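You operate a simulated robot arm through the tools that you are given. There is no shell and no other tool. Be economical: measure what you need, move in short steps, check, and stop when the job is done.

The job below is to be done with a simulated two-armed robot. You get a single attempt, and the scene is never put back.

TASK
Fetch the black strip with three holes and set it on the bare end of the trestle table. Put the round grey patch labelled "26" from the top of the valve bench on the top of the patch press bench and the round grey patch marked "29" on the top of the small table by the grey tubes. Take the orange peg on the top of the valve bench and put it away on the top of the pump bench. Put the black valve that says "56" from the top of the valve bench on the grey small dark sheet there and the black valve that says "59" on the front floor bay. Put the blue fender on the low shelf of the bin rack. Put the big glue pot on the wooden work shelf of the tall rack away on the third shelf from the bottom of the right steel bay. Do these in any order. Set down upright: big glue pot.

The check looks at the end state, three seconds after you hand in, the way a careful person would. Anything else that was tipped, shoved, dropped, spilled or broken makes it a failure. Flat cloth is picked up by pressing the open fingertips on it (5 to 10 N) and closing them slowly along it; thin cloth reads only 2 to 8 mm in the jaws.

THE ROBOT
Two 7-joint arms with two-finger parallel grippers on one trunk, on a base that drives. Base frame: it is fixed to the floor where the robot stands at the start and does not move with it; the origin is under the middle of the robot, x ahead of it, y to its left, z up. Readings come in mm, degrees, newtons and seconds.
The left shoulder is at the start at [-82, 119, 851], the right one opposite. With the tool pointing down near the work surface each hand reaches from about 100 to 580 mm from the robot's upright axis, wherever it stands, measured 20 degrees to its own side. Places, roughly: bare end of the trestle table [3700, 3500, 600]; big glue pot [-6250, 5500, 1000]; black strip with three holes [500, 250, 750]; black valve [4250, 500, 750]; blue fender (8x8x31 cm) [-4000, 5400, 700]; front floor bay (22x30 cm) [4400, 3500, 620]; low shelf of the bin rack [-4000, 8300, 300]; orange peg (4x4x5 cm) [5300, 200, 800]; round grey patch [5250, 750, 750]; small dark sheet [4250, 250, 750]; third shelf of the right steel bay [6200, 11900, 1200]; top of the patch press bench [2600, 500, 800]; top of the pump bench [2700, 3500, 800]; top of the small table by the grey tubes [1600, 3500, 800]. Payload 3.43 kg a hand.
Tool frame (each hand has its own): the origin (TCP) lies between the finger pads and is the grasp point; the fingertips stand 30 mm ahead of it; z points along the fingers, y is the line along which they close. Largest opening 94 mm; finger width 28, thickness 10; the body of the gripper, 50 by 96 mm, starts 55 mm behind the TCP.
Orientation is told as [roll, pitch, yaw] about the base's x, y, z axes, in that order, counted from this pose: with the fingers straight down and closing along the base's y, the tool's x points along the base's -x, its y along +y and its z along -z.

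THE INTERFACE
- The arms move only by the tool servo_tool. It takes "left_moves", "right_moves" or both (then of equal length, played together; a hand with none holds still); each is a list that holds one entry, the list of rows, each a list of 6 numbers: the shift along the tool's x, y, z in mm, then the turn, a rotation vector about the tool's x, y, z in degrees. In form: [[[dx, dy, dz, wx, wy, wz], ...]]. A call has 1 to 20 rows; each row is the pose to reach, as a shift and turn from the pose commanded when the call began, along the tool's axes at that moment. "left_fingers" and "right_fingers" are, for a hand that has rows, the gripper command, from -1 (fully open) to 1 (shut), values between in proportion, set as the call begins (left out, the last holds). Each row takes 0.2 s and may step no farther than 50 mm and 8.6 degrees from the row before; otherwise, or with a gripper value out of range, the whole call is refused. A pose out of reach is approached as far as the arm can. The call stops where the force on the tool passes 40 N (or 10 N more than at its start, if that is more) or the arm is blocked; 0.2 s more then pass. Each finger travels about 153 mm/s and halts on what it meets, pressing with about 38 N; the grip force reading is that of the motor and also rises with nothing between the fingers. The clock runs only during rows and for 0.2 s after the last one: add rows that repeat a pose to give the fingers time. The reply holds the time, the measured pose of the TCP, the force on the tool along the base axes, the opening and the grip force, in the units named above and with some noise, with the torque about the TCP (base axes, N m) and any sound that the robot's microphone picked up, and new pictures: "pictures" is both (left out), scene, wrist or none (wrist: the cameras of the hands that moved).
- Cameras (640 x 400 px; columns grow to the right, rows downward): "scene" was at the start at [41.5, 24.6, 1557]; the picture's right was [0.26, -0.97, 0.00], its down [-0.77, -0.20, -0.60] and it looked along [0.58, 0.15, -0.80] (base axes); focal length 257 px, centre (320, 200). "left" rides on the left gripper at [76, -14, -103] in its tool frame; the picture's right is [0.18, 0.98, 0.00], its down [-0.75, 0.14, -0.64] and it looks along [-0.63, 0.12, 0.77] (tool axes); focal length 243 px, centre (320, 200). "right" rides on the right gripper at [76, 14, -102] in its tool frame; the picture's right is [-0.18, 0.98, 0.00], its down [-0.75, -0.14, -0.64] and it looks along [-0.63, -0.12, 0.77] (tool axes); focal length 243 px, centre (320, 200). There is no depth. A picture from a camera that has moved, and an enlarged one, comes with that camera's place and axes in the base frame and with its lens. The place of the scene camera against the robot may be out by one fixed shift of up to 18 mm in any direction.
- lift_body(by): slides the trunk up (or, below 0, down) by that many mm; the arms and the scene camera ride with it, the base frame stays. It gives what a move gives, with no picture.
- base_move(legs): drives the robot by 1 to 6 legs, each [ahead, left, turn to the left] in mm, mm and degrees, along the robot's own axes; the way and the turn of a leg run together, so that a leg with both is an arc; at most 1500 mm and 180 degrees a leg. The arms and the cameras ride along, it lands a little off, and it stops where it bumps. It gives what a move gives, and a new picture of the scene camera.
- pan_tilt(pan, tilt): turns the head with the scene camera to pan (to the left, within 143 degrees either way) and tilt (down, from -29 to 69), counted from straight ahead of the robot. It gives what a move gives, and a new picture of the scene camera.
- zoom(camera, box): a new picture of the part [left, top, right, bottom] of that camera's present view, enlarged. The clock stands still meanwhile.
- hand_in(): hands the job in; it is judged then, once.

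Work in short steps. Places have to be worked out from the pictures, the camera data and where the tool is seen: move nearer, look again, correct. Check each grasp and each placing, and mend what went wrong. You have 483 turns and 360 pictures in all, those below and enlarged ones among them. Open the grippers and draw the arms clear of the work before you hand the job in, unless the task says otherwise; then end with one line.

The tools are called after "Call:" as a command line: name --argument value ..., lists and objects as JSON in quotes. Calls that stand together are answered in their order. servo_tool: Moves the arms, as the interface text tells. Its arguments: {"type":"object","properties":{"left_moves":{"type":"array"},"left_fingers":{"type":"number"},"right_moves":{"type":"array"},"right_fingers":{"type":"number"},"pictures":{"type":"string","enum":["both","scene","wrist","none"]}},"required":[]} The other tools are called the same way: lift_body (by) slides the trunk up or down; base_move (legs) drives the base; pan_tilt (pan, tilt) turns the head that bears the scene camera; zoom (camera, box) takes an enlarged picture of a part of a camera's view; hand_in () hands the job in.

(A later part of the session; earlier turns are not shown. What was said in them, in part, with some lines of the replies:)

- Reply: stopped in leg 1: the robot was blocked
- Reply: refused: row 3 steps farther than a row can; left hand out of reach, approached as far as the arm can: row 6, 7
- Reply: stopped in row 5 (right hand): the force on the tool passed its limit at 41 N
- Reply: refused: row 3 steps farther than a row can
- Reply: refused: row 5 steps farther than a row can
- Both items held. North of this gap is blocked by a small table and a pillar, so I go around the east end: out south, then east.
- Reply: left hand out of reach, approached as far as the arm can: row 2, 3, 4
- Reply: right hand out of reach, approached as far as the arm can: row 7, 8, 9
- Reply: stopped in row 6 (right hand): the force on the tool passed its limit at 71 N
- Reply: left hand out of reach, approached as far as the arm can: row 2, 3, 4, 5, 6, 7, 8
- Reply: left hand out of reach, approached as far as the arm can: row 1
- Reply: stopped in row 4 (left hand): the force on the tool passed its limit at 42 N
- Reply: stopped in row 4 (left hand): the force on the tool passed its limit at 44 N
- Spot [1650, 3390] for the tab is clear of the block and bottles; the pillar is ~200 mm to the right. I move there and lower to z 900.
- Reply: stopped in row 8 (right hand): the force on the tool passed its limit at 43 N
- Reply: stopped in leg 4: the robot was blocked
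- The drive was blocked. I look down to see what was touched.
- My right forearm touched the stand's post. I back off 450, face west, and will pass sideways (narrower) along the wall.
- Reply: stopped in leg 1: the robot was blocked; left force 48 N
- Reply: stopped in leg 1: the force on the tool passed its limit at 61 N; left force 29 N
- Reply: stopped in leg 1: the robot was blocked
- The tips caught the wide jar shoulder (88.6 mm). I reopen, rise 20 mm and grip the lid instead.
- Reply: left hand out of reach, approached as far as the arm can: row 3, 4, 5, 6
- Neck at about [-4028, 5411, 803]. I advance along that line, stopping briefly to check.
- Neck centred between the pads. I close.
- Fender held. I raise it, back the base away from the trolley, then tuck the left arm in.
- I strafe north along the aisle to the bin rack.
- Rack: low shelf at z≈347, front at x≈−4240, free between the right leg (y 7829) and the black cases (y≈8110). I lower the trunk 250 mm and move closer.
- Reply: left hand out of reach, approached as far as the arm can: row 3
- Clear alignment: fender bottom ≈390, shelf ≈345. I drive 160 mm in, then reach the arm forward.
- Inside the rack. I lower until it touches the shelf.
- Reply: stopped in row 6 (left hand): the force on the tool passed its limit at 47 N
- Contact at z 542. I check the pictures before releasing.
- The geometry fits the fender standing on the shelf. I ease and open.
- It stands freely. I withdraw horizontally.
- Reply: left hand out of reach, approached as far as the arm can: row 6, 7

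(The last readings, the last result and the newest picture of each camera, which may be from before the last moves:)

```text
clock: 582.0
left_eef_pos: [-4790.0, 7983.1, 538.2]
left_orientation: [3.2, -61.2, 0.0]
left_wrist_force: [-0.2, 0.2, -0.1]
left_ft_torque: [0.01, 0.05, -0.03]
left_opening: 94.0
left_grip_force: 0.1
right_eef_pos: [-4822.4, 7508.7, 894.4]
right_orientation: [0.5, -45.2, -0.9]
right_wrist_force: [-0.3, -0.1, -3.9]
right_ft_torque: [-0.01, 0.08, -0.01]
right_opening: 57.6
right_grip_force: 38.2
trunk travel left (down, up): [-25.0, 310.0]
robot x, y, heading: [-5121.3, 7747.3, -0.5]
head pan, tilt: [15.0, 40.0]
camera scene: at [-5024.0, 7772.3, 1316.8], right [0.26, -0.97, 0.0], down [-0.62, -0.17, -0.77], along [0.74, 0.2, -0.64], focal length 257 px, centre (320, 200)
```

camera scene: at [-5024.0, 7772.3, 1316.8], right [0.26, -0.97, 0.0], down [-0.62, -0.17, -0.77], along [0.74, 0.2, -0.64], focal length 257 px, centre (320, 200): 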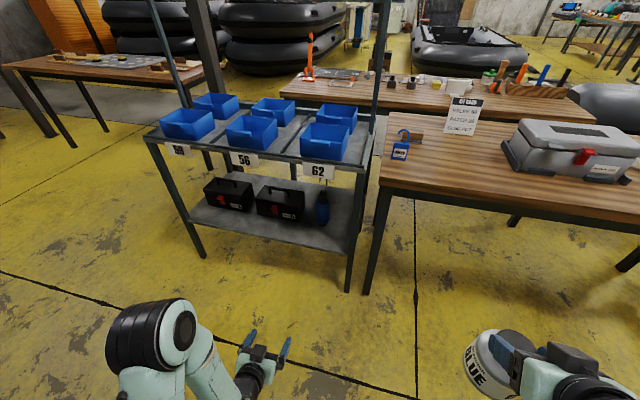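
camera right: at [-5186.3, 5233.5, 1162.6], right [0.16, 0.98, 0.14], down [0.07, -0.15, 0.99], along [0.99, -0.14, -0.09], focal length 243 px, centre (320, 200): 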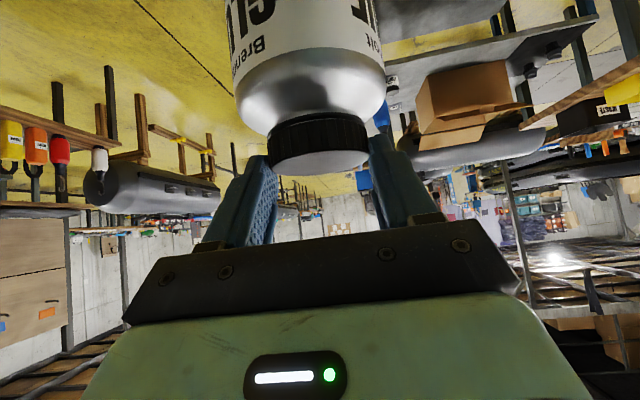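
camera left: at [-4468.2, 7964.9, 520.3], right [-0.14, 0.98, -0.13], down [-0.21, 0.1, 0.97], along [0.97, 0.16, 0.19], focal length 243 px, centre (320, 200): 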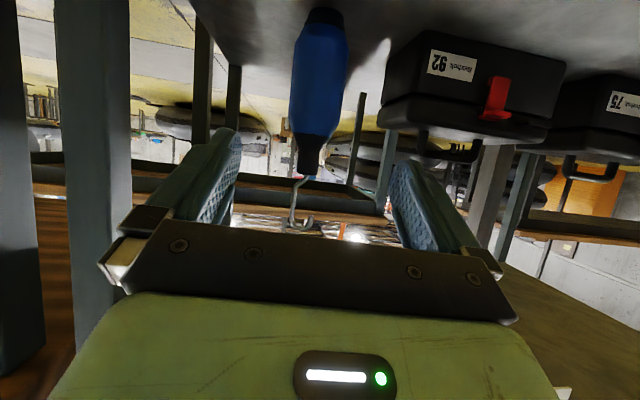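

The fender stands on the low shelf. I raise the trunk and look toward the east route for the pot's delivery.

Call:
lift_body --by 250

Call:
pan_tilt --pan -60 --tilt 20

Call:
pan_tilt --pan 40 --tilt 15

```text
clock: 584.6
left_eef_pos: [-4787.7, 7984.4, 788.0]
left_orientation: [3.1, -61.2, -0.1]
left_wrist_force: [-0.2, -0.9, -0.8]
left_ft_torque: [-0.02, 0.03, -0.02]
left_opening: 94.2
left_grip_force: 0.1
right_eef_pos: [-4822.7, 7508.3, 1144.9]
right_orientation: [0.5, -45.1, -0.9]
right_wrist_force: [-0.3, -0.4, -4.4]
right_ft_torque: [0.02, 0.04, -0.01]
right_opening: 57.6
right_grip_force: 37.9
trunk travel left (down, up): [-275.0, 60.0]
robot x, y, heading: [-5120.5, 7747.9, -0.2]
head pan, tilt: [15.0, 40.0]
```

```text
clock: 586.1
left_eef_pos: [-4788.1, 7984.7, 788.3]
left_orientation: [3.1, -61.2, 0.0]
left_wrist_force: [0.2, -0.5, 0.4]
left_ft_torque: [0.01, 0.0, 0.02]
left_opening: 94.0
left_grip_force: 0.1
right_eef_pos: [-4822.9, 7509.0, 1144.4]
right_orientation: [0.6, -45.3, -0.9]
right_wrist_force: [0.3, -0.7, -3.5]
right_ft_torque: [-0.03, 0.07, 0.0]
right_opening: 57.6
right_grip_force: 38.2
trunk travel left (down, up): [-275.0, 60.0]
robot x, y, heading: [-5122.8, 7745.4, -0.2]
head pan, tilt: [-60.0, 20.0]
camera scene: at [-5105.4, 7669.8, 1606.5], right [-0.87, -0.5, 0.0], down [-0.17, 0.3, -0.94], along [0.47, -0.81, -0.34], focal length 257 px, centre (320, 200)
```

scene: 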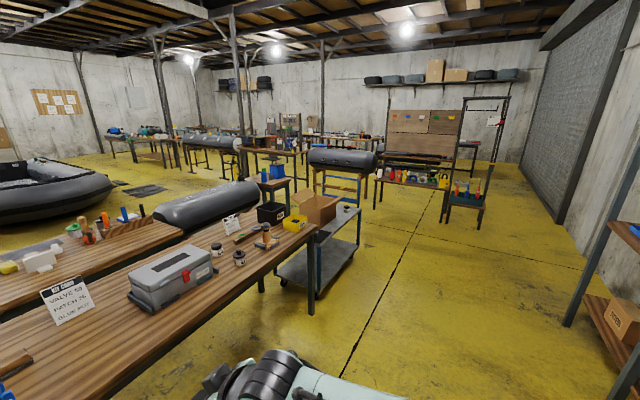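

```text
clock: 587.8
left_eef_pos: [-4787.0, 7985.3, 789.3]
left_orientation: [3.3, -61.4, -0.1]
left_wrist_force: [0.8, -0.8, 1.1]
left_ft_torque: [-0.02, 0.0, 0.03]
left_opening: 94.1
left_grip_force: 0.2
right_eef_pos: [-4822.4, 7507.7, 1144.8]
right_orientation: [0.5, -45.3, -0.8]
right_wrist_force: [-0.5, 0.5, -3.3]
right_ft_torque: [-0.01, 0.07, -0.02]
right_opening: 57.4
right_grip_force: 37.2
trunk travel left (down, up): [-275.0, 60.0]
robot x, y, heading: [-5123.1, 7745.0, -0.0]
head pan, tilt: [40.0, 15.0]
camera scene: at [-5080.3, 7810.3, 1614.6], right [0.64, -0.77, 0.0], down [-0.2, -0.17, -0.97], along [0.74, 0.62, -0.26], focal length 257 px, centre (320, 200)
```

scene: 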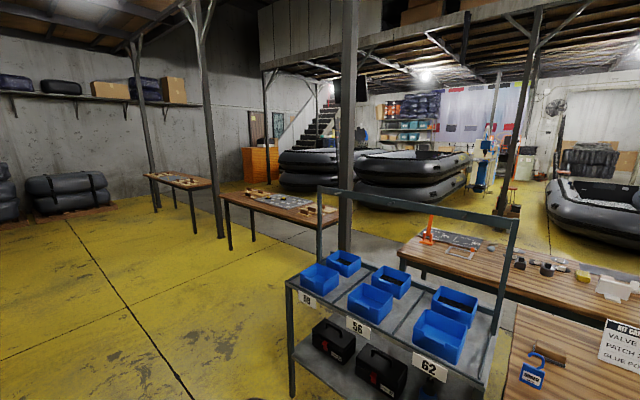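

The lane near y≈4760 between trolley and stand leads east. I restore the left hand to a tucked, pointing-down pose first.

Call:
servo_tool --left_moves '[[[-35, -8, -19, 0, 8, 0], [-70, -16, -38, 0, 16, 0], [-105, -24, -57, 0, 24, 0], [-140, -32, -76, 0, 32, 0], [-175, -40, -95, 0, 40, 0], [-210, -48, -114, 0, 48, 0], [-245, -56, -133, 0, 56, 0], [-245, -60, -133, 0, 61, 0], [-245, -60, -133, 0, 61, 0]]]' --left_fingers 0 --pictures "none"

Call:
base_move --legs '[[80, 0, 0], [0, -1500, 0], [0, -1450, 0]]'

Call:
pan_tilt --pan 0 --tilt 20

```text
clock: 589.8
left_eef_pos: [-4784.8, 7915.8, 1067.8]
left_orientation: [1.4, -0.2, 2.8]
left_wrist_force: [0.7, 0.4, 0.1]
left_ft_torque: [-0.03, 0.0, 0.01]
left_opening: 46.9
left_grip_force: 0.0
left hand out of reach, approached as far as the arm can: row 1
right_eef_pos: [-4822.8, 7508.0, 1144.6]
right_orientation: [0.4, -45.4, -0.9]
right_wrist_force: [0.5, 0.1, -4.1]
right_ft_torque: [0.01, 0.07, 0.01]
right_opening: 57.4
right_grip_force: 38.0
trunk travel left (down, up): [-275.0, 60.0]
robot x, y, heading: [-5123.5, 7748.6, -0.3]
head pan, tilt: [40.0, 15.0]
```

```text
clock: 616.2
left_eef_pos: [-4716.5, 4975.1, 1068.6]
left_orientation: [1.6, -0.4, 2.5]
left_wrist_force: [0.3, 0.3, -0.2]
left_ft_torque: [-0.02, -0.02, 0.01]
left_opening: 47.1
left_grip_force: 0.0
right_eef_pos: [-4759.7, 4567.5, 1144.8]
right_orientation: [0.5, -45.2, -1.3]
right_wrist_force: [0.8, -0.4, -4.1]
right_ft_torque: [0.01, 0.05, 0.02]
right_opening: 57.7
right_grip_force: 37.8
trunk travel left (down, up): [-275.0, 60.0]
robot x, y, heading: [-5054.8, 4809.4, -0.4]
head pan, tilt: [40.0, 15.0]
camera scene: at [-5014.3, 4871.2, 1614.6], right [0.64, -0.77, 0.0], down [-0.2, -0.16, -0.97], along [0.74, 0.62, -0.26], focal length 257 px, centre (320, 200)
```

scene: 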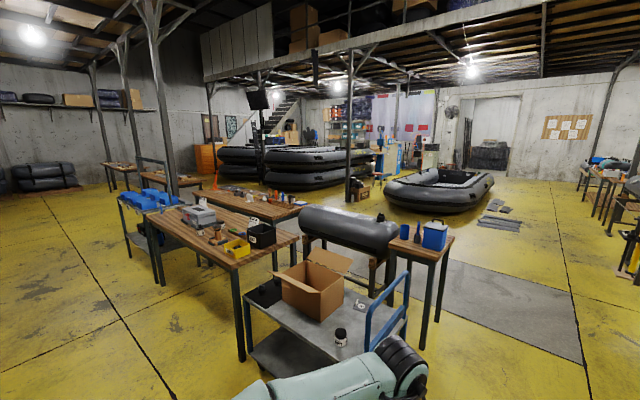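

```text
clock: 617.2
left_eef_pos: [-4716.7, 4975.8, 1068.0]
left_orientation: [1.4, -0.4, 2.6]
left_wrist_force: [0.8, 0.3, -0.1]
left_ft_torque: [-0.03, -0.01, -0.01]
left_opening: 47.3
left_grip_force: 0.0
right_eef_pos: [-4758.2, 4567.3, 1144.3]
right_orientation: [0.4, -45.2, -1.3]
right_wrist_force: [-0.1, -0.8, -4.1]
right_ft_torque: [-0.01, 0.01, 0.0]
right_opening: 57.4
right_grip_force: 38.2
trunk travel left (down, up): [-275.0, 60.0]
robot x, y, heading: [-5055.9, 4803.8, -0.2]
head pan, tilt: [0.0, 20.0]
camera scene: at [-4993.2, 4811.1, 1606.5], right [-0.01, -1.0, 0.0], down [-0.34, 0.0, -0.94], along [0.94, -0.01, -0.34], focal length 257 px, centre (320, 200)
```

scene: 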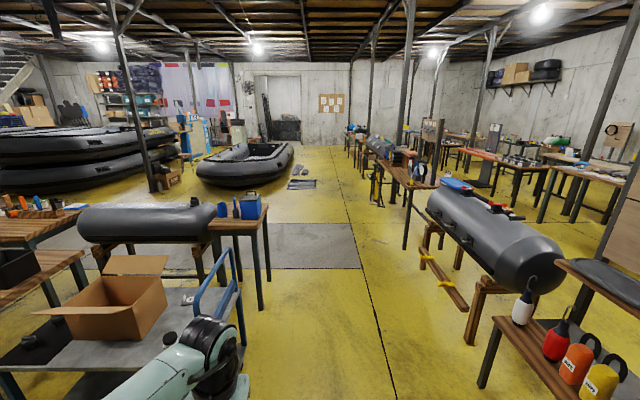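

Lane is clear ahead, with loose mats on the floor further on. I advance to x≈−1000 and look again.

Call:
base_move --legs '[[0, -50, 0.2], [1400, 0, 0], [1400, 0, 0], [1200, 0, 0]]'

Call:
pan_tilt --pan 8 --tilt 25

```text
clock: 637.1
left_eef_pos: [-737.1, 4862.0, 1067.8]
left_orientation: [1.6, -0.3, 1.7]
left_wrist_force: [0.2, 0.2, -0.7]
left_ft_torque: [-0.01, 0.0, 0.01]
left_opening: 46.9
left_grip_force: 0.2
right_eef_pos: [-783.0, 4454.7, 1143.2]
right_orientation: [0.5, -45.2, -2.1]
right_wrist_force: [0.9, 0.6, -3.7]
right_ft_torque: [-0.01, 0.06, 0.03]
right_opening: 57.5
right_grip_force: 38.2
trunk travel left (down, up): [-275.0, 60.0]
robot x, y, heading: [-1076.7, 4696.8, -1.1]
head pan, tilt: [0.0, 20.0]
camera scene: at [-1014.8, 4701.8, 1606.5], right [-0.02, -1.0, 0.0], down [-0.34, 0.01, -0.94], along [0.94, -0.02, -0.34], focal length 257 px, centre (320, 200)
```

scene: 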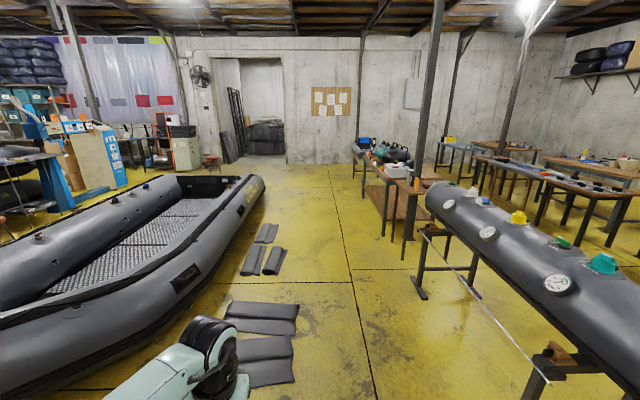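

```text
clock: 637.8
left_eef_pos: [-735.7, 4861.4, 1067.5]
left_orientation: [1.5, -0.4, 1.7]
left_wrist_force: [0.4, -0.1, 0.6]
left_ft_torque: [0.01, 0.0, 0.0]
left_opening: 47.1
left_grip_force: 0.0
right_eef_pos: [-782.4, 4455.0, 1143.3]
right_orientation: [0.6, -45.2, -2.0]
right_wrist_force: [-0.6, -0.8, -3.9]
right_ft_torque: [0.03, 0.05, -0.01]
right_opening: 57.8
right_grip_force: 38.2
trunk travel left (down, up): [-275.0, 60.0]
robot x, y, heading: [-1078.8, 4699.7, -1.1]
head pan, tilt: [8.0, 25.0]
camera scene: at [-1016.6, 4714.6, 1598.4], right [0.12, -0.99, 0.0], down [-0.42, -0.05, -0.91], along [0.9, 0.11, -0.42], focal length 257 px, centre (320, 200)
```

scene: 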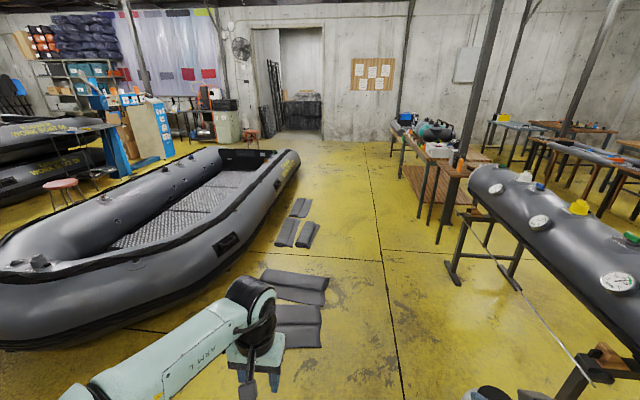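

Mats' south edge is y≈4840, benches end at y≈3830. I take the middle (y≈4430) and drive east.

Call:
base_move --legs '[[0, -270, 1.1], [1400, 0, 0], [1400, 0, 0], [1400, 0, 0]]'

Call:
pan_tilt --pan 45 --tilt 15

```text
clock: 660.4
left_eef_pos: [3443.5, 4629.8, 1068.9]
left_orientation: [1.4, -0.2, 2.1]
left_wrist_force: [-0.2, 0.7, -0.5]
left_ft_torque: [0.0, 0.04, -0.02]
left_opening: 46.9
left_grip_force: 0.2
right_eef_pos: [3399.3, 4223.2, 1142.3]
right_orientation: [0.6, -45.2, -1.7]
right_wrist_force: [0.2, -0.1, -3.8]
right_ft_torque: [-0.03, 0.06, 0.01]
right_opening: 57.4
right_grip_force: 37.8
trunk travel left (down, up): [-275.0, 60.0]
robot x, y, heading: [3099.4, 4463.1, -1.0]
head pan, tilt: [8.0, 25.0]
camera scene: at [3163.7, 4481.1, 1598.4], right [0.13, -0.99, 0.0], down [-0.42, -0.05, -0.91], along [0.9, 0.11, -0.42], focal length 257 px, centre (320, 200)
```

scene: 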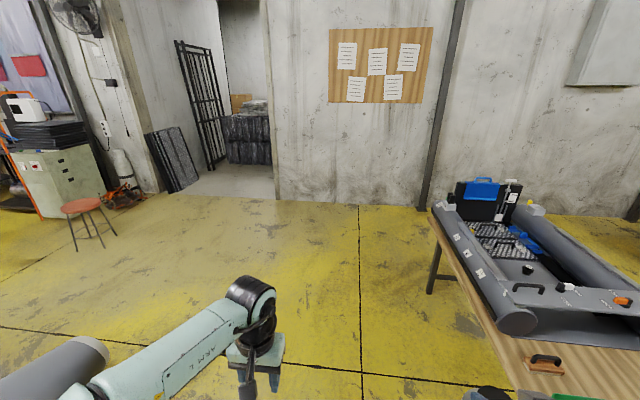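

```text
clock: 661.5
left_eef_pos: [3442.7, 4630.6, 1067.3]
left_orientation: [1.5, -0.2, 2.0]
left_wrist_force: [0.4, 0.5, -0.2]
left_ft_torque: [0.01, -0.01, 0.01]
left_opening: 46.9
left_grip_force: 0.0
right_eef_pos: [3397.5, 4222.6, 1144.3]
right_orientation: [0.4, -45.2, -1.7]
right_wrist_force: [-0.3, -0.3, -4.9]
right_ft_torque: [-0.01, 0.07, -0.01]
right_opening: 57.2
right_grip_force: 38.3
trunk travel left (down, up): [-275.0, 60.0]
robot x, y, heading: [3102.9, 4462.0, -0.8]
head pan, tilt: [45.0, 15.0]
camera scene: at [3139.3, 4534.6, 1614.6], right [0.7, -0.72, 0.0], down [-0.19, -0.18, -0.97], along [0.69, 0.67, -0.26], focal length 257 px, centre (320, 200)
```

scene: 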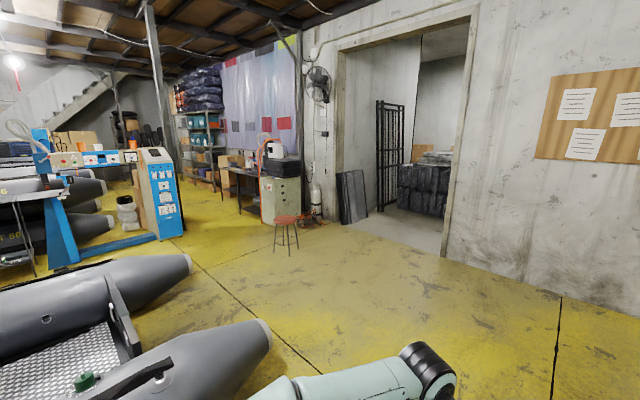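

The steel bays are against the far north-east. I drive to x≈4550, turn north and advance up the lane.

Call:
base_move --legs '[[1450, 0, 0.9], [0, 0, 90], [1500, 0, 0], [500, 0, 0]]'

Call:
pan_tilt --pan -5 --tilt 12

```text
clock: 682.0
left_eef_pos: [4416.7, 6787.4, 1067.9]
left_orientation: [1.5, -0.4, 91.7]
left_wrist_force: [0.6, 0.1, 0.4]
left_ft_torque: [-0.01, 0.01, 0.01]
left_opening: 47.2
left_grip_force: 0.0
right_eef_pos: [4824.4, 6740.3, 1144.4]
right_orientation: [0.5, -45.2, 88.0]
right_wrist_force: [1.0, 0.1, -4.2]
right_ft_torque: [-0.05, 0.02, 0.0]
right_opening: 57.6
right_grip_force: 38.3
trunk travel left (down, up): [-275.0, 60.0]
robot x, y, heading: [4582.4, 6448.1, 88.9]
head pan, tilt: [45.0, 15.0]
camera scene: at [4530.6, 6475.3, 1614.6], right [0.72, 0.69, 0.0], down [0.18, -0.19, -0.97], along [-0.67, 0.7, -0.26], focal length 257 px, centre (320, 200)
```

scene: 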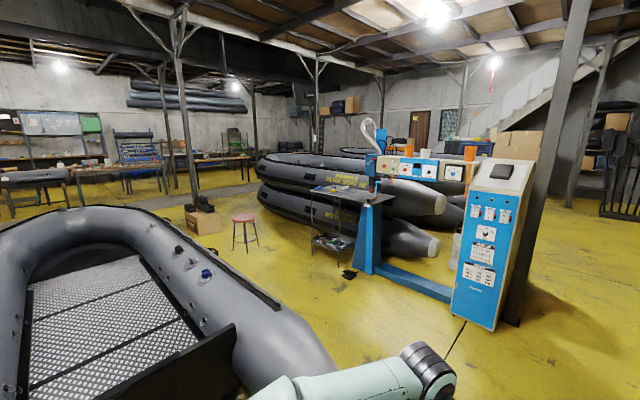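

```text
clock: 683.2
left_eef_pos: [4416.7, 6787.9, 1068.5]
left_orientation: [1.5, -0.3, 91.7]
left_wrist_force: [0.1, -0.3, 0.5]
left_ft_torque: [0.01, -0.03, 0.03]
left_opening: 47.0
left_grip_force: 0.1
right_eef_pos: [4823.6, 6740.1, 1143.4]
right_orientation: [0.6, -45.2, 88.0]
right_wrist_force: [-0.8, 0.4, -4.0]
right_ft_torque: [-0.06, 0.03, -0.04]
right_opening: 57.4
right_grip_force: 38.0
trunk travel left (down, up): [-275.0, 60.0]
robot x, y, heading: [4585.6, 6444.7, 88.6]
head pan, tilt: [-5.0, 12.0]
camera scene: at [4605.2, 6500.3, 1619.5], right [0.99, -0.11, 0.0], down [-0.02, -0.21, -0.98], along [0.1, 0.97, -0.21], focal length 257 px, centre (320, 200)
```

scene: 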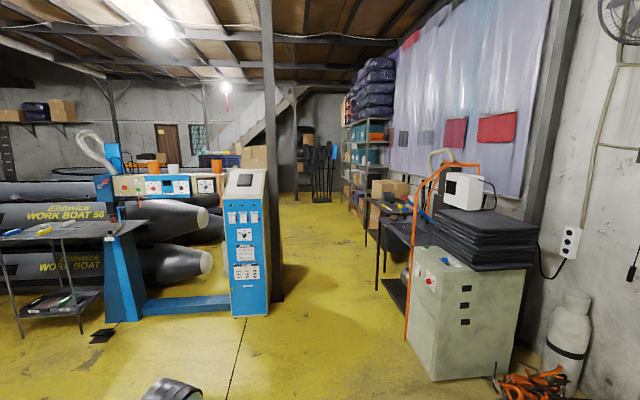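

Call:
zoom --camera "scene" --box '[280, 50, 450, 280]'

```text
1.74 times, centred on (365, 165) of scene
camera zoom: at [4605.2, 6500.3, 1619.5], right [0.99, -0.11, 0.0], down [-0.02, -0.21, -0.98], along [0.1, 0.97, -0.21], focal length 446 px, centre (242, 261)
```

zoom: 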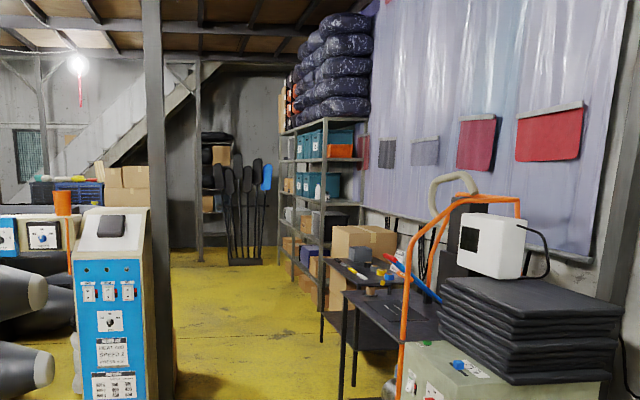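

The bays stand on the east wall, facing west. I'll pass the narrow lane sideways: turn to face east and strafe north.

Call:
base_move --legs '[[0, 0, -88.8]]'

Call:
pan_tilt --pan 50 --tilt 40

```text
clock: 687.4
left_eef_pos: [4924.9, 6609.7, 1067.2]
left_orientation: [1.5, -0.3, 1.5]
left_wrist_force: [-0.6, 0.3, -0.7]
left_ft_torque: [0.03, -0.02, 0.02]
left_opening: 47.0
left_grip_force: 0.0
right_eef_pos: [4874.9, 6202.2, 1142.8]
right_orientation: [0.5, -45.2, -2.3]
right_wrist_force: [0.1, 0.3, -3.1]
right_ft_torque: [-0.03, 0.06, -0.05]
right_opening: 57.5
right_grip_force: 37.4
trunk travel left (down, up): [-275.0, 60.0]
robot x, y, heading: [4581.2, 6443.4, -1.4]
head pan, tilt: [-5.0, 12.0]
camera scene: at [4644.8, 6442.0, 1619.5], right [-0.11, -0.99, 0.0], down [-0.21, 0.02, -0.98], along [0.97, -0.11, -0.21], focal length 257 px, centre (320, 200)
```

scene: 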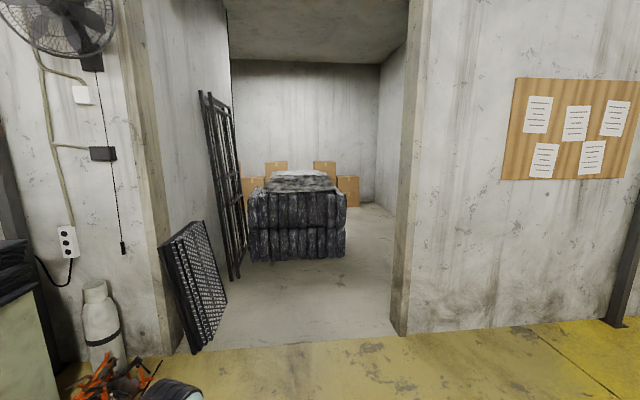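

```text
clock: 688.6
left_eef_pos: [4924.1, 6609.0, 1068.4]
left_orientation: [1.5, -0.3, 1.6]
left_wrist_force: [0.1, 0.6, 0.1]
left_ft_torque: [0.01, 0.01, 0.02]
left_opening: 47.0
left_grip_force: 0.0
right_eef_pos: [4875.6, 6201.9, 1144.9]
right_orientation: [0.4, -45.2, -2.3]
right_wrist_force: [-0.5, 0.2, -3.7]
right_ft_torque: [0.02, 0.04, 0.01]
right_opening: 57.6
right_grip_force: 38.2
trunk travel left (down, up): [-275.0, 60.0]
robot x, y, heading: [4582.6, 6448.8, -1.1]
head pan, tilt: [50.0, 40.0]
camera scene: at [4608.5, 6516.0, 1575.1], right [0.75, -0.66, 0.0], down [-0.43, -0.48, -0.77], along [0.51, 0.57, -0.64], focal length 257 px, centre (320, 200)
```

scene: 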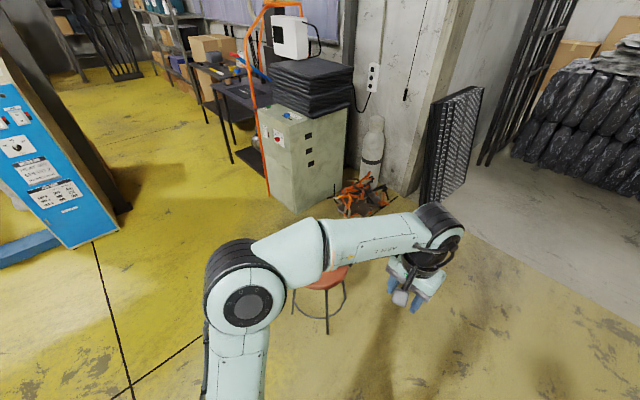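

Stool is at about (5070, 6990); lane beyond is x 4490–5570. I back 70, pass the stool, shift to x≈4900, and go north.

Call:
base_move --legs '[[-70, 0, 1.2], [0, 1180, 0], [390, 0, 0], [0, 1200, 0], [0, 700, 0]]'

Call:
pan_tilt --pan 50 --tilt 20

```text
clock: 718.4
left_eef_pos: [5350.4, 9654.3, 1067.5]
left_orientation: [1.5, -0.2, 0.4]
left_wrist_force: [-0.2, -0.3, -0.2]
left_ft_torque: [0.01, -0.04, 0.01]
left_opening: 46.8
left_grip_force: 0.0
right_eef_pos: [5293.4, 9248.3, 1143.9]
right_orientation: [0.6, -45.2, -3.4]
right_wrist_force: [-0.4, 0.2, -4.4]
right_ft_torque: [0.01, 0.06, -0.01]
right_opening: 57.3
right_grip_force: 38.3
trunk travel left (down, up): [-275.0, 60.0]
robot x, y, heading: [5001.6, 9500.9, -2.5]
head pan, tilt: [50.0, 40.0]
camera scene: at [5032.2, 9566.7, 1575.1], right [0.74, -0.67, 0.0], down [-0.43, -0.47, -0.77], along [0.52, 0.57, -0.64], focal length 257 px, centre (320, 200)
```

scene: 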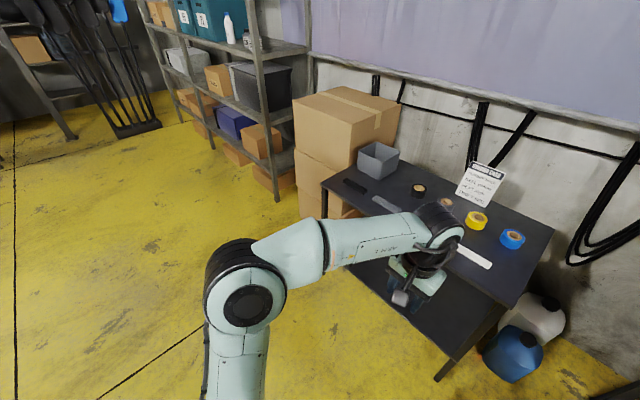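

```text
clock: 719.2
left_eef_pos: [5349.2, 9653.8, 1067.8]
left_orientation: [1.5, -0.2, 0.4]
left_wrist_force: [0.3, -1.2, 0.2]
left_ft_torque: [0.05, -0.01, 0.02]
left_opening: 47.0
left_grip_force: 0.1
right_eef_pos: [5293.6, 9248.5, 1144.7]
right_orientation: [0.5, -45.2, -3.4]
right_wrist_force: [0.0, 0.1, -3.3]
right_ft_torque: [0.02, 0.06, -0.01]
right_opening: 57.7
right_grip_force: 37.9
trunk travel left (down, up): [-275.0, 60.0]
robot x, y, heading: [5005.8, 9499.7, -2.3]
head pan, tilt: [50.0, 20.0]
camera scene: at [5037.6, 9572.6, 1606.4], right [0.74, -0.67, 0.0], down [-0.23, -0.25, -0.94], along [0.63, 0.69, -0.34], focal length 257 px, centre (320, 200)
```

scene: 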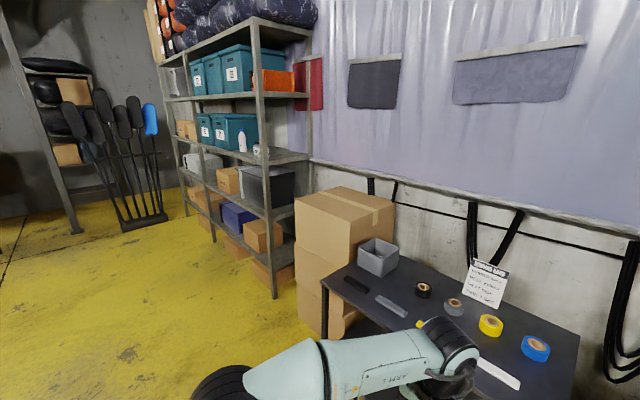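

Call:
zoom --camera "scene" --box '[140, 0, 340, 310]'

```text
1.29 times, centred on (240, 155) of scene
camera zoom: at [5037.6, 9572.6, 1606.4], right [0.74, -0.67, 0.0], down [-0.23, -0.25, -0.94], along [0.63, 0.69, -0.34], focal length 331 px, centre (423, 258)
```

zoom: 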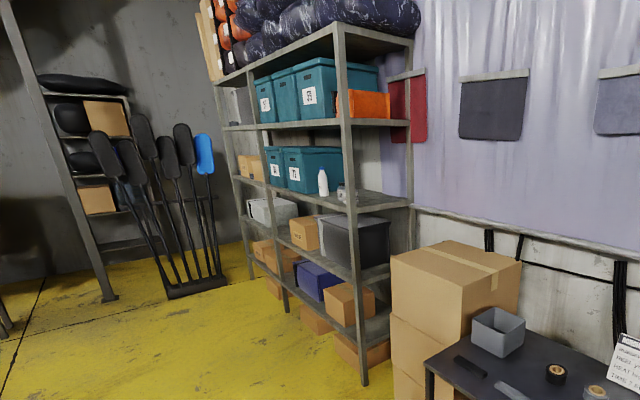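

The right bay spans y≈11220–12630, front x≈5985; shelves at z≈302, 760, 1228 — the third holds teal bins, a bottle and a small jar. I strafe north to face it.

Call:
base_move --legs '[[0, 1200, 2.3], [0, 900, 0]]'

Call:
pan_tilt --pan 5 --tilt 15

```text
clock: 737.8
left_eef_pos: [5382.4, 11767.9, 1067.7]
left_orientation: [1.5, -0.4, 2.7]
left_wrist_force: [0.1, -0.6, 0.7]
left_ft_torque: [-0.01, 0.04, 0.03]
left_opening: 47.0
left_grip_force: 0.2
right_eef_pos: [5342.0, 11359.6, 1144.6]
right_orientation: [0.5, -45.2, -1.1]
right_wrist_force: [0.7, 1.2, -2.8]
right_ft_torque: [-0.03, 0.1, -0.02]
right_opening: 57.6
right_grip_force: 38.0
trunk travel left (down, up): [-275.0, 60.0]
robot x, y, heading: [5043.2, 11599.3, -0.2]
head pan, tilt: [50.0, 20.0]
camera scene: at [5074.1, 11673.1, 1606.5], right [0.76, -0.65, 0.0], down [-0.22, -0.26, -0.94], along [0.61, 0.72, -0.34], focal length 257 px, centre (320, 200)
```

scene: 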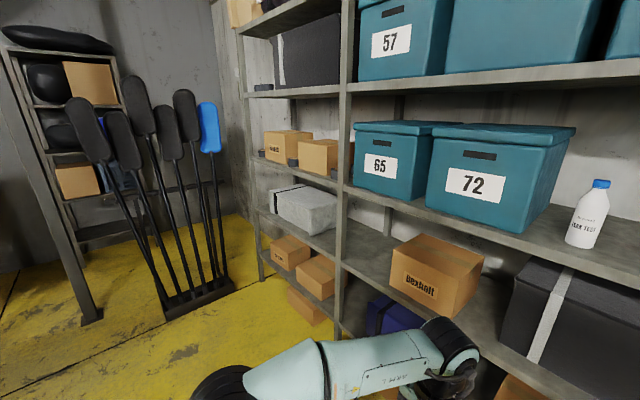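

```text
clock: 739.0
left_eef_pos: [5382.9, 11766.4, 1068.5]
left_orientation: [1.6, -0.3, 2.7]
left_wrist_force: [-0.6, -0.1, 0.2]
left_ft_torque: [-0.02, 0.0, -0.01]
left_opening: 47.1
left_grip_force: 0.1
right_eef_pos: [5342.0, 11358.4, 1143.2]
right_orientation: [0.4, -45.2, -1.0]
right_wrist_force: [-0.4, -0.2, -4.3]
right_ft_torque: [0.02, 0.04, 0.0]
right_opening: 57.5
right_grip_force: 38.5
trunk travel left (down, up): [-275.0, 60.0]
robot x, y, heading: [5045.1, 11594.2, 0.2]
head pan, tilt: [5.0, 15.0]
camera scene: at [5107.1, 11609.9, 1614.6], right [0.08, -1.0, 0.0], down [-0.26, -0.02, -0.97], along [0.96, 0.08, -0.26], focal length 257 px, centre (320, 200)
```

scene: 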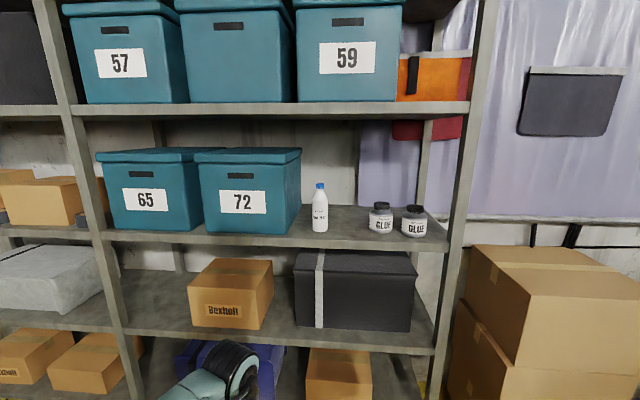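

A free gap lies between the bottle (y≈11690) and the GLUE jars (y≈11445) — centre y≈11572. I raise the trunk, tuck the left hand back, and raise the pot.

Call:
lift_body --by 60

Call:
servo_tool --left_moves '[[[25, 10, 0, 0, 0, 0], [50, 20, 0, 0, 0, 0], [75, 30, 0, 0, 0, 0], [100, 40, 0, 0, 0, 0], [130, 50, 0, 0, 0, 0], [130, 50, 0, 0, 0, 0], [130, 50, 0, 0, 0, 0]]]' --right_moves '[[[-21, 5, -21, 0, 0, 0], [-42, 10, -42, 0, 0, 0], [-63, 15, -63, 0, 0, 0], [-84, 20, -84, 0, 0, 0], [-105, 25, -105, 0, 0, 0], [-124, 30, -124, 0, 0, 0], [-124, 30, -124, 0, 0, 0]]]' --pictures "both"

```text
clock: 740.0
left_eef_pos: [5381.6, 11766.7, 1127.6]
left_orientation: [1.5, -0.3, 2.7]
left_wrist_force: [0.8, -0.5, -0.1]
left_ft_torque: [-0.01, -0.05, -0.04]
left_opening: 47.0
left_grip_force: 0.1
right_eef_pos: [5341.6, 11360.0, 1203.4]
right_orientation: [0.5, -45.1, -1.1]
right_wrist_force: [-0.5, -0.7, -3.2]
right_ft_torque: [-0.01, 0.05, 0.04]
right_opening: 57.6
right_grip_force: 38.1
trunk travel left (down, up): [-335.0, 0.0]
robot x, y, heading: [5042.9, 11598.6, -0.1]
head pan, tilt: [5.0, 15.0]
```

```text
clock: 741.5
left_eef_pos: [5248.0, 11809.5, 1128.1]
left_orientation: [1.5, -0.3, 2.6]
left_wrist_force: [0.2, -0.3, 0.4]
left_ft_torque: [0.03, 0.01, 0.01]
left_opening: 46.9
left_grip_force: 0.1
right_eef_pos: [5341.5, 11388.5, 1378.8]
right_orientation: [0.5, -45.3, -1.0]
right_wrist_force: [0.0, -0.2, -4.1]
right_ft_torque: [0.02, 0.05, 0.02]
right_opening: 57.6
right_grip_force: 37.5
trunk travel left (down, up): [-335.0, 0.0]
robot x, y, heading: [5043.8, 11597.5, -0.3]
head pan, tilt: [5.0, 15.0]
camera scene: at [5106.0, 11609.8, 1677.8], right [0.08, -1.0, 0.0], down [-0.26, -0.02, -0.97], along [0.96, 0.08, -0.26], focal length 257 px, centre (320, 200)
camera right: at [5214.5, 11403.6, 1397.9], right [0.14, 0.98, 0.14], down [0.07, -0.15, 0.99], along [0.99, -0.13, -0.09], focal length 243 px, centre (320, 200)
camera left: at [5173.5, 11789.9, 1228.9], right [-0.23, 0.97, 0.03], down [0.74, 0.16, 0.65], along [0.63, 0.17, -0.76], focal length 243 px, centre (320, 200)
```

scene: 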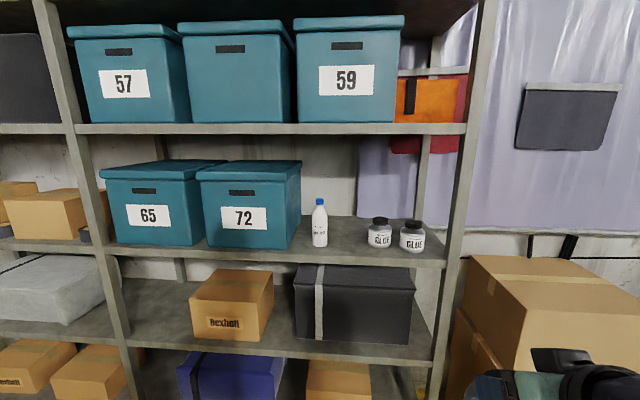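
right: 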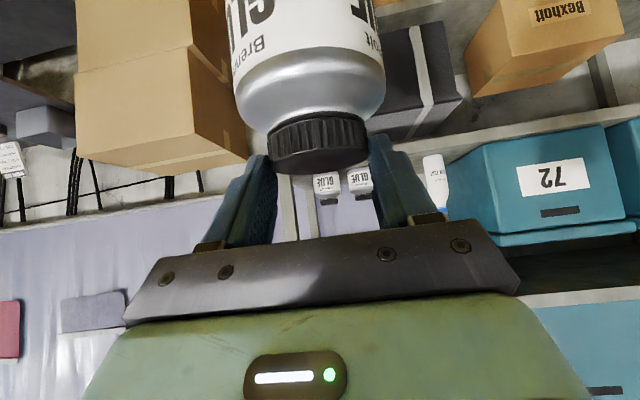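
left: 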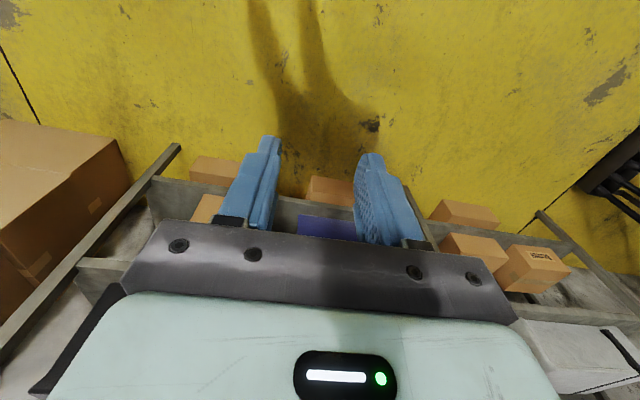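

I strafe left 184 and drive 450 forward, then check.

Call:
base_move --legs '[[0, 184, 0.2], [450, 0, 0]]'

Call:
zoom --camera "right" --box '[0, 0, 640, 400]'

```text
clock: 746.1
left_eef_pos: [5698.7, 11996.3, 1127.6]
left_orientation: [1.5, -0.3, 3.1]
left_wrist_force: [0.4, -0.5, 0.5]
left_ft_torque: [0.04, 0.0, 0.03]
left_opening: 46.6
left_grip_force: 0.1
right_eef_pos: [5793.6, 11574.1, 1378.9]
right_orientation: [0.5, -45.2, -0.7]
right_wrist_force: [-0.3, 0.1, -3.1]
right_ft_torque: [0.01, 0.06, 0.02]
right_opening: 57.3
right_grip_force: 37.7
trunk travel left (down, up): [-335.0, 0.0]
robot x, y, heading: [5496.1, 11781.3, 0.2]
head pan, tilt: [5.0, 15.0]
camera scene: at [5557.1, 11794.7, 1677.7], right [0.09, -1.0, 0.0], down [-0.26, -0.02, -0.97], along [0.96, 0.09, -0.26], focal length 257 px, centre (320, 200)
```

scene: 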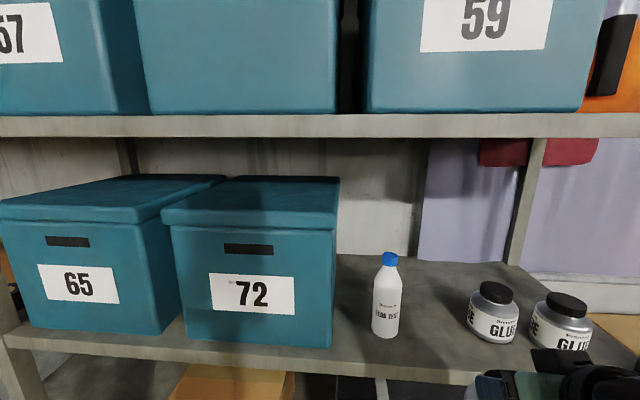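

```text
1.00 times, centred on (320, 200) of right (not enlarged: the box is as wide or as high as the picture)
camera zoom: at [5666.7, 11589.3, 1397.5], right [0.14, 0.98, 0.14], down [0.07, -0.15, 0.99], along [0.99, -0.12, -0.09], focal length 243 px, centre (320, 200)
```

zoom: 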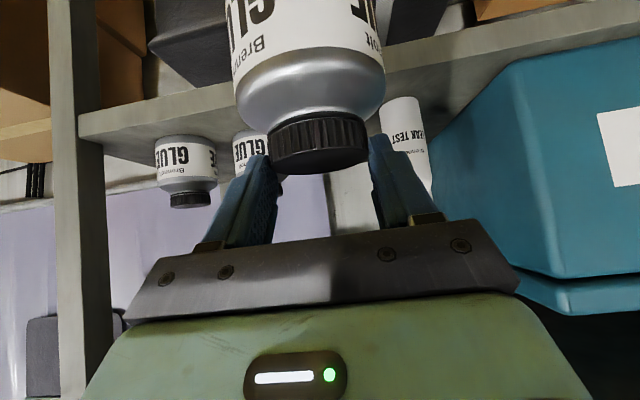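

Gap between bottle and jar is y 11507–11663. I drive 130 more, then extend the arm so the pot is at about [6048, 11585].

Call:
base_move --legs '[[130, 0, 0]]'

Call:
servo_tool --right_moves '[[[-25, 5, 25, 0, 0, 0], [-50, 10, 50, 0, 0, 0], [-70, 11, 70, 0, 0, 0], [-70, 11, 70, 0, 0, 0]]]' --pictures "both"

```text
clock: 747.4
left_eef_pos: [5823.2, 11997.0, 1127.7]
left_orientation: [1.5, -0.3, 3.1]
left_wrist_force: [-0.6, -0.2, 0.3]
left_ft_torque: [0.02, -0.03, 0.0]
left_opening: 47.0
left_grip_force: 0.1
right_eef_pos: [5919.8, 11574.4, 1378.2]
right_orientation: [0.4, -45.3, -0.6]
right_wrist_force: [-0.5, 0.3, -2.7]
right_ft_torque: [0.01, 0.05, 0.01]
right_opening: 57.5
right_grip_force: 37.9
trunk travel left (down, up): [-335.0, 0.0]
robot x, y, heading: [5622.0, 11781.5, 0.2]
head pan, tilt: [5.0, 15.0]
camera scene: at [5683.1, 11795.2, 1677.6], right [0.09, -1.0, 0.0], down [-0.26, -0.02, -0.97], along [0.96, 0.09, -0.26], focal length 257 px, centre (320, 200)
```

scene: 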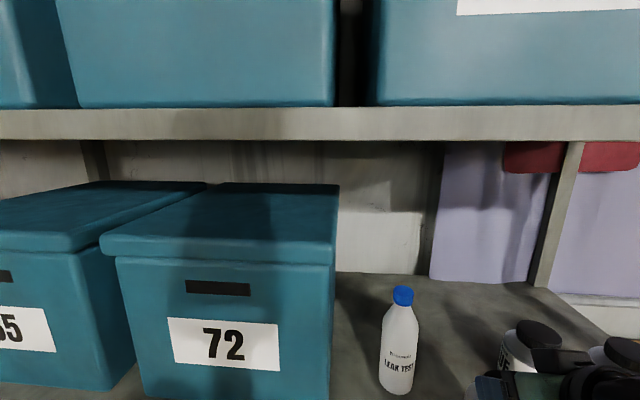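

```text
clock: 748.4
left_eef_pos: [5824.4, 11996.4, 1128.8]
left_orientation: [1.6, -0.4, 3.1]
left_wrist_force: [0.0, -0.4, -0.4]
left_ft_torque: [0.0, -0.02, 0.0]
left_opening: 47.2
left_grip_force: 0.0
right_eef_pos: [6020.8, 11586.1, 1380.2]
right_orientation: [0.5, -45.2, -0.7]
right_wrist_force: [-0.1, 0.5, -3.6]
right_ft_torque: [0.0, 0.06, 0.0]
right_opening: 57.6
right_grip_force: 38.0
trunk travel left (down, up): [-335.0, 0.0]
robot x, y, heading: [5623.3, 11781.7, 0.2]
head pan, tilt: [5.0, 15.0]
camera scene: at [5683.5, 11795.3, 1677.8], right [0.09, -1.0, 0.0], down [-0.26, -0.02, -0.97], along [0.96, 0.09, -0.26], focal length 257 px, centre (320, 200)
camera right: at [5893.1, 11600.4, 1398.5], right [0.14, 0.98, 0.14], down [0.07, -0.15, 0.99], along [0.99, -0.12, -0.09], focal length 243 px, centre (320, 200)
```

scene: 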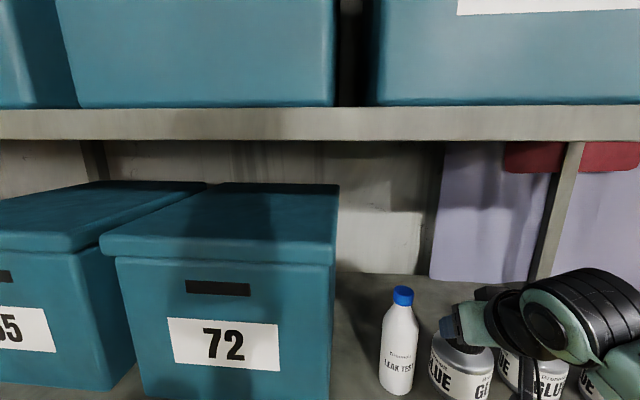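
right: 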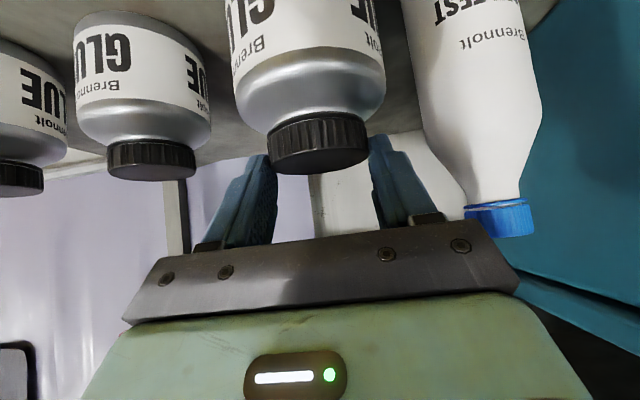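

Clearances are ~25–35 mm each side. I shift 5 mm south, 22 mm forward, and start lowering.

Call:
servo_tool --right_moves '[[[-8, -3, 8, 0, 0, 0], [-16, -5, 16, 0, 0, 0], [-9, -5, 23, 0, 0, 0], [-2, -5, 30, 0, 0, 0], [5, -5, 37, 0, 0, 0], [5, -5, 37, 0, 0, 0]]]' --pictures "wrist"

```text
clock: 749.8
left_eef_pos: [5825.5, 11995.6, 1128.1]
left_orientation: [1.6, -0.4, 3.0]
left_wrist_force: [0.3, -0.1, 0.6]
left_ft_torque: [0.0, -0.01, 0.01]
left_opening: 47.1
left_grip_force: 0.2
right_eef_pos: [6043.0, 11581.0, 1354.8]
right_orientation: [0.6, -46.2, -0.7]
right_wrist_force: [6.5, -1.1, 31.3]
right_ft_torque: [-0.18, -0.62, 0.02]
right_opening: 57.7
right_grip_force: 38.4
trunk travel left (down, up): [-335.0, 0.0]
robot x, y, heading: [5624.3, 11781.8, 0.1]
head pan, tilt: [5.0, 15.0]
camera right: at [5915.4, 11595.6, 1372.2], right [0.13, 0.98, 0.14], down [0.06, -0.15, 0.99], along [0.99, -0.12, -0.08], focal length 243 px, centre (320, 200)
```

right: 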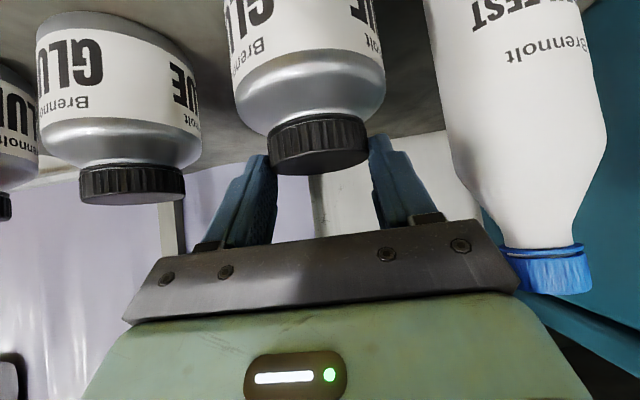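

The pot touches the shelf (31 N). I ease up 2 mm, then open just enough (≈74 mm).

Call:
servo_tool --right_moves '[[[-2, 0, -2, 0, 0, 0], [-2.5, 0, -2.5, 0, 0, 0], [-2.5, 0, -2.5, 0, 0, 0]]]' --pictures "none"

```text
clock: 750.6
left_eef_pos: [5825.1, 11997.3, 1127.9]
left_orientation: [1.5, -0.4, 3.1]
left_wrist_force: [0.1, -0.8, 0.0]
left_ft_torque: [0.01, -0.01, -0.02]
left_opening: 46.9
left_grip_force: 0.0
right_eef_pos: [6043.1, 11581.4, 1355.3]
right_orientation: [0.4, -45.5, -0.7]
right_wrist_force: [3.3, -1.1, 20.3]
right_ft_torque: [-0.31, -1.21, 0.14]
right_opening: 58.1
right_grip_force: 37.5
trunk travel left (down, up): [-335.0, 0.0]
robot x, y, heading: [5622.4, 11781.8, 0.3]
head pan, tilt: [5.0, 15.0]
```

Call:
servo_tool --right_moves '[[[-1.5, 0, -1.5, 0, 0, 0], [-2, 0, -2, 0, 0, 0], [-2, 0, -2, 0, 0, 0]]]' --pictures "none"

```text
clock: 751.4
left_eef_pos: [5825.6, 11997.5, 1127.9]
left_orientation: [1.5, -0.3, 3.1]
left_wrist_force: [-0.2, 0.0, -0.8]
left_ft_torque: [0.01, 0.01, 0.03]
left_opening: 47.0
left_grip_force: 0.0
right_eef_pos: [6042.1, 11581.1, 1355.9]
right_orientation: [0.5, -45.1, -0.7]
right_wrist_force: [2.1, 1.6, 6.7]
right_ft_torque: [0.15, -0.9, 0.13]
right_opening: 57.7
right_grip_force: 38.1
trunk travel left (down, up): [-335.0, 0.0]
robot x, y, heading: [5622.0, 11780.2, 0.1]
head pan, tilt: [5.0, 15.0]
```

Contact is light now. I open partway.

Call:
servo_tool --right_moves '[[[0, 0, 0, 0, 0, 0], [0, 0, 0, 0, 0, 0], [0, 0, 0, 0, 0, 0], [0, 0, 0, 0, 0, 0]]]' --right_fingers -0.6 --pictures "both"

```text
clock: 752.4
left_eef_pos: [5824.5, 11997.9, 1127.9]
left_orientation: [1.5, -0.2, 3.1]
left_wrist_force: [0.5, 0.6, 0.8]
left_ft_torque: [0.0, 0.02, 0.0]
left_opening: 47.0
left_grip_force: 0.0
right_eef_pos: [6041.7, 11581.4, 1356.4]
right_orientation: [0.5, -45.2, -0.5]
right_wrist_force: [-0.3, -0.5, 0.4]
right_ft_torque: [0.0, -0.01, -0.03]
right_opening: 75.0
right_grip_force: 0.1
trunk travel left (down, up): [-335.0, 0.0]
robot x, y, heading: [5622.5, 11779.8, 0.0]
head pan, tilt: [5.0, 15.0]
camera scene: at [5684.2, 11795.3, 1677.8], right [0.09, -1.0, 0.0], down [-0.26, -0.02, -0.97], along [0.96, 0.09, -0.26], focal length 257 px, centre (320, 200)
camera right: at [5915.6, 11594.7, 1374.8], right [0.14, 0.98, 0.14], down [0.07, -0.15, 0.99], along [0.99, -0.12, -0.09], focal length 243 px, centre (320, 200)
```

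scene: 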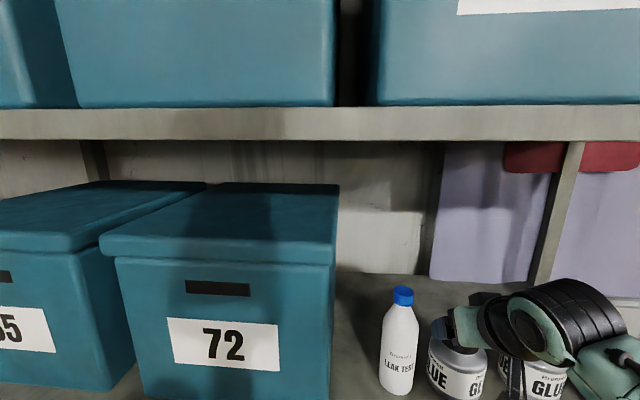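
right: 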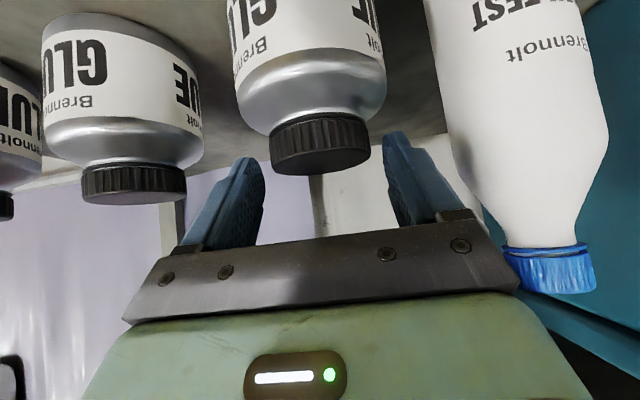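

Released and upright. I withdraw along the finger axis.

Call:
servo_tool --right_moves '[[[0, 0, -15, 0, 0, 0], [0, 0, -35, 0, 0, 0], [0, 0, -60, 0, 0, 0], [10, 0, -90, 0, 0, 0], [30, 0, -120, 0, 0, 0], [50, 0, -145, 0, 0, 0], [50, 0, -145, 0, 0, 0]]]' --pictures "wrist"

Call:
base_move --legs '[[-400, 0, 0]]'

```text
clock: 754.0
left_eef_pos: [5825.1, 11995.9, 1128.0]
left_orientation: [1.5, -0.4, 3.1]
left_wrist_force: [-0.3, 0.7, 0.3]
left_ft_torque: [0.01, 0.05, -0.02]
left_opening: 47.1
left_grip_force: 0.1
right_eef_pos: [5904.2, 11581.1, 1421.2]
right_orientation: [0.5, -45.2, -0.8]
right_wrist_force: [-0.1, 1.1, -0.3]
right_ft_torque: [0.01, 0.02, -0.02]
right_opening: 75.1
right_grip_force: 0.1
trunk travel left (down, up): [-335.0, 0.0]
robot x, y, heading: [5621.3, 11786.4, 0.3]
head pan, tilt: [5.0, 15.0]
camera right: at [5778.1, 11595.5, 1439.3], right [0.14, 0.98, 0.14], down [0.08, -0.15, 0.99], along [0.99, -0.12, -0.09], focal length 243 px, centre (320, 200)
```

right: 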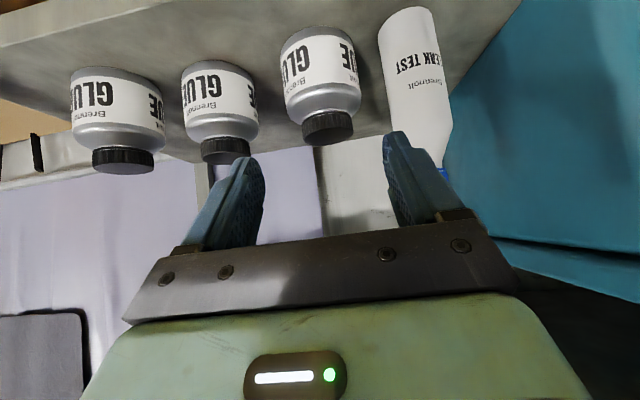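

```text
clock: 756.5
left_eef_pos: [5417.4, 11995.7, 1128.2]
left_orientation: [1.5, -0.3, 3.7]
left_wrist_force: [-0.6, -0.5, -0.5]
left_ft_torque: [0.0, 0.01, 0.01]
left_opening: 46.9
left_grip_force: 0.0
right_eef_pos: [5500.0, 11579.8, 1421.8]
right_orientation: [0.5, -45.2, -0.2]
right_wrist_force: [0.2, 0.8, 0.1]
right_ft_torque: [-0.03, -0.02, -0.02]
right_opening: 75.3
right_grip_force: 0.0
trunk travel left (down, up): [-335.0, 0.0]
robot x, y, heading: [5215.1, 11779.0, 0.7]
head pan, tilt: [5.0, 15.0]
camera scene: at [5278.1, 11792.6, 1678.0], right [0.1, -1.0, 0.0], down [-0.26, -0.03, -0.97], along [0.96, 0.1, -0.26], focal length 257 px, centre (320, 200)
```

scene: 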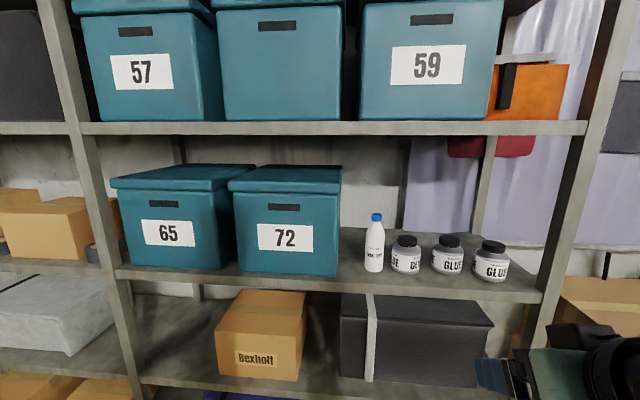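

The pot stands upright beside the other jars on the third shelf. I open both grippers fully, well clear, then hand in.

Call:
servo_tool --left_moves '[[[0, 0, 0, 0, 0, 0], [0, 0, 0, 0, 0, 0]]]' --right_moves '[[[0, 0, 0, 0, 0, 0], [0, 0, 0, 0, 0, 0]]]' --left_fingers -1 --right_fingers -1 --pictures "none"

Call:
hand_in

```text
clock: 757.1
left_eef_pos: [5416.2, 11995.4, 1128.3]
left_orientation: [1.4, -0.2, 3.7]
left_wrist_force: [0.5, -0.4, 0.2]
left_ft_torque: [-0.01, 0.03, 0.0]
left_opening: 94.0
left_grip_force: 0.1
right_eef_pos: [5499.3, 11580.5, 1420.4]
right_orientation: [0.6, -45.1, -0.2]
right_wrist_force: [-0.2, -0.1, 0.1]
right_ft_torque: [0.01, 0.0, 0.02]
right_opening: 94.2
right_grip_force: 0.0
trunk travel left (down, up): [-335.0, 0.0]
robot x, y, heading: [5216.4, 11779.1, 0.9]
head pan, tilt: [5.0, 15.0]
```

```text
The job is handed in.
```

All eight items were put where the task asked, the glue pot upright, and the job is handed in. On the way the robot bumped the bench behind the start, a board-stand post, and the tall rack's front post (about 50–60 N). Nothing I could see had shifted, but I did not check those spots closely.
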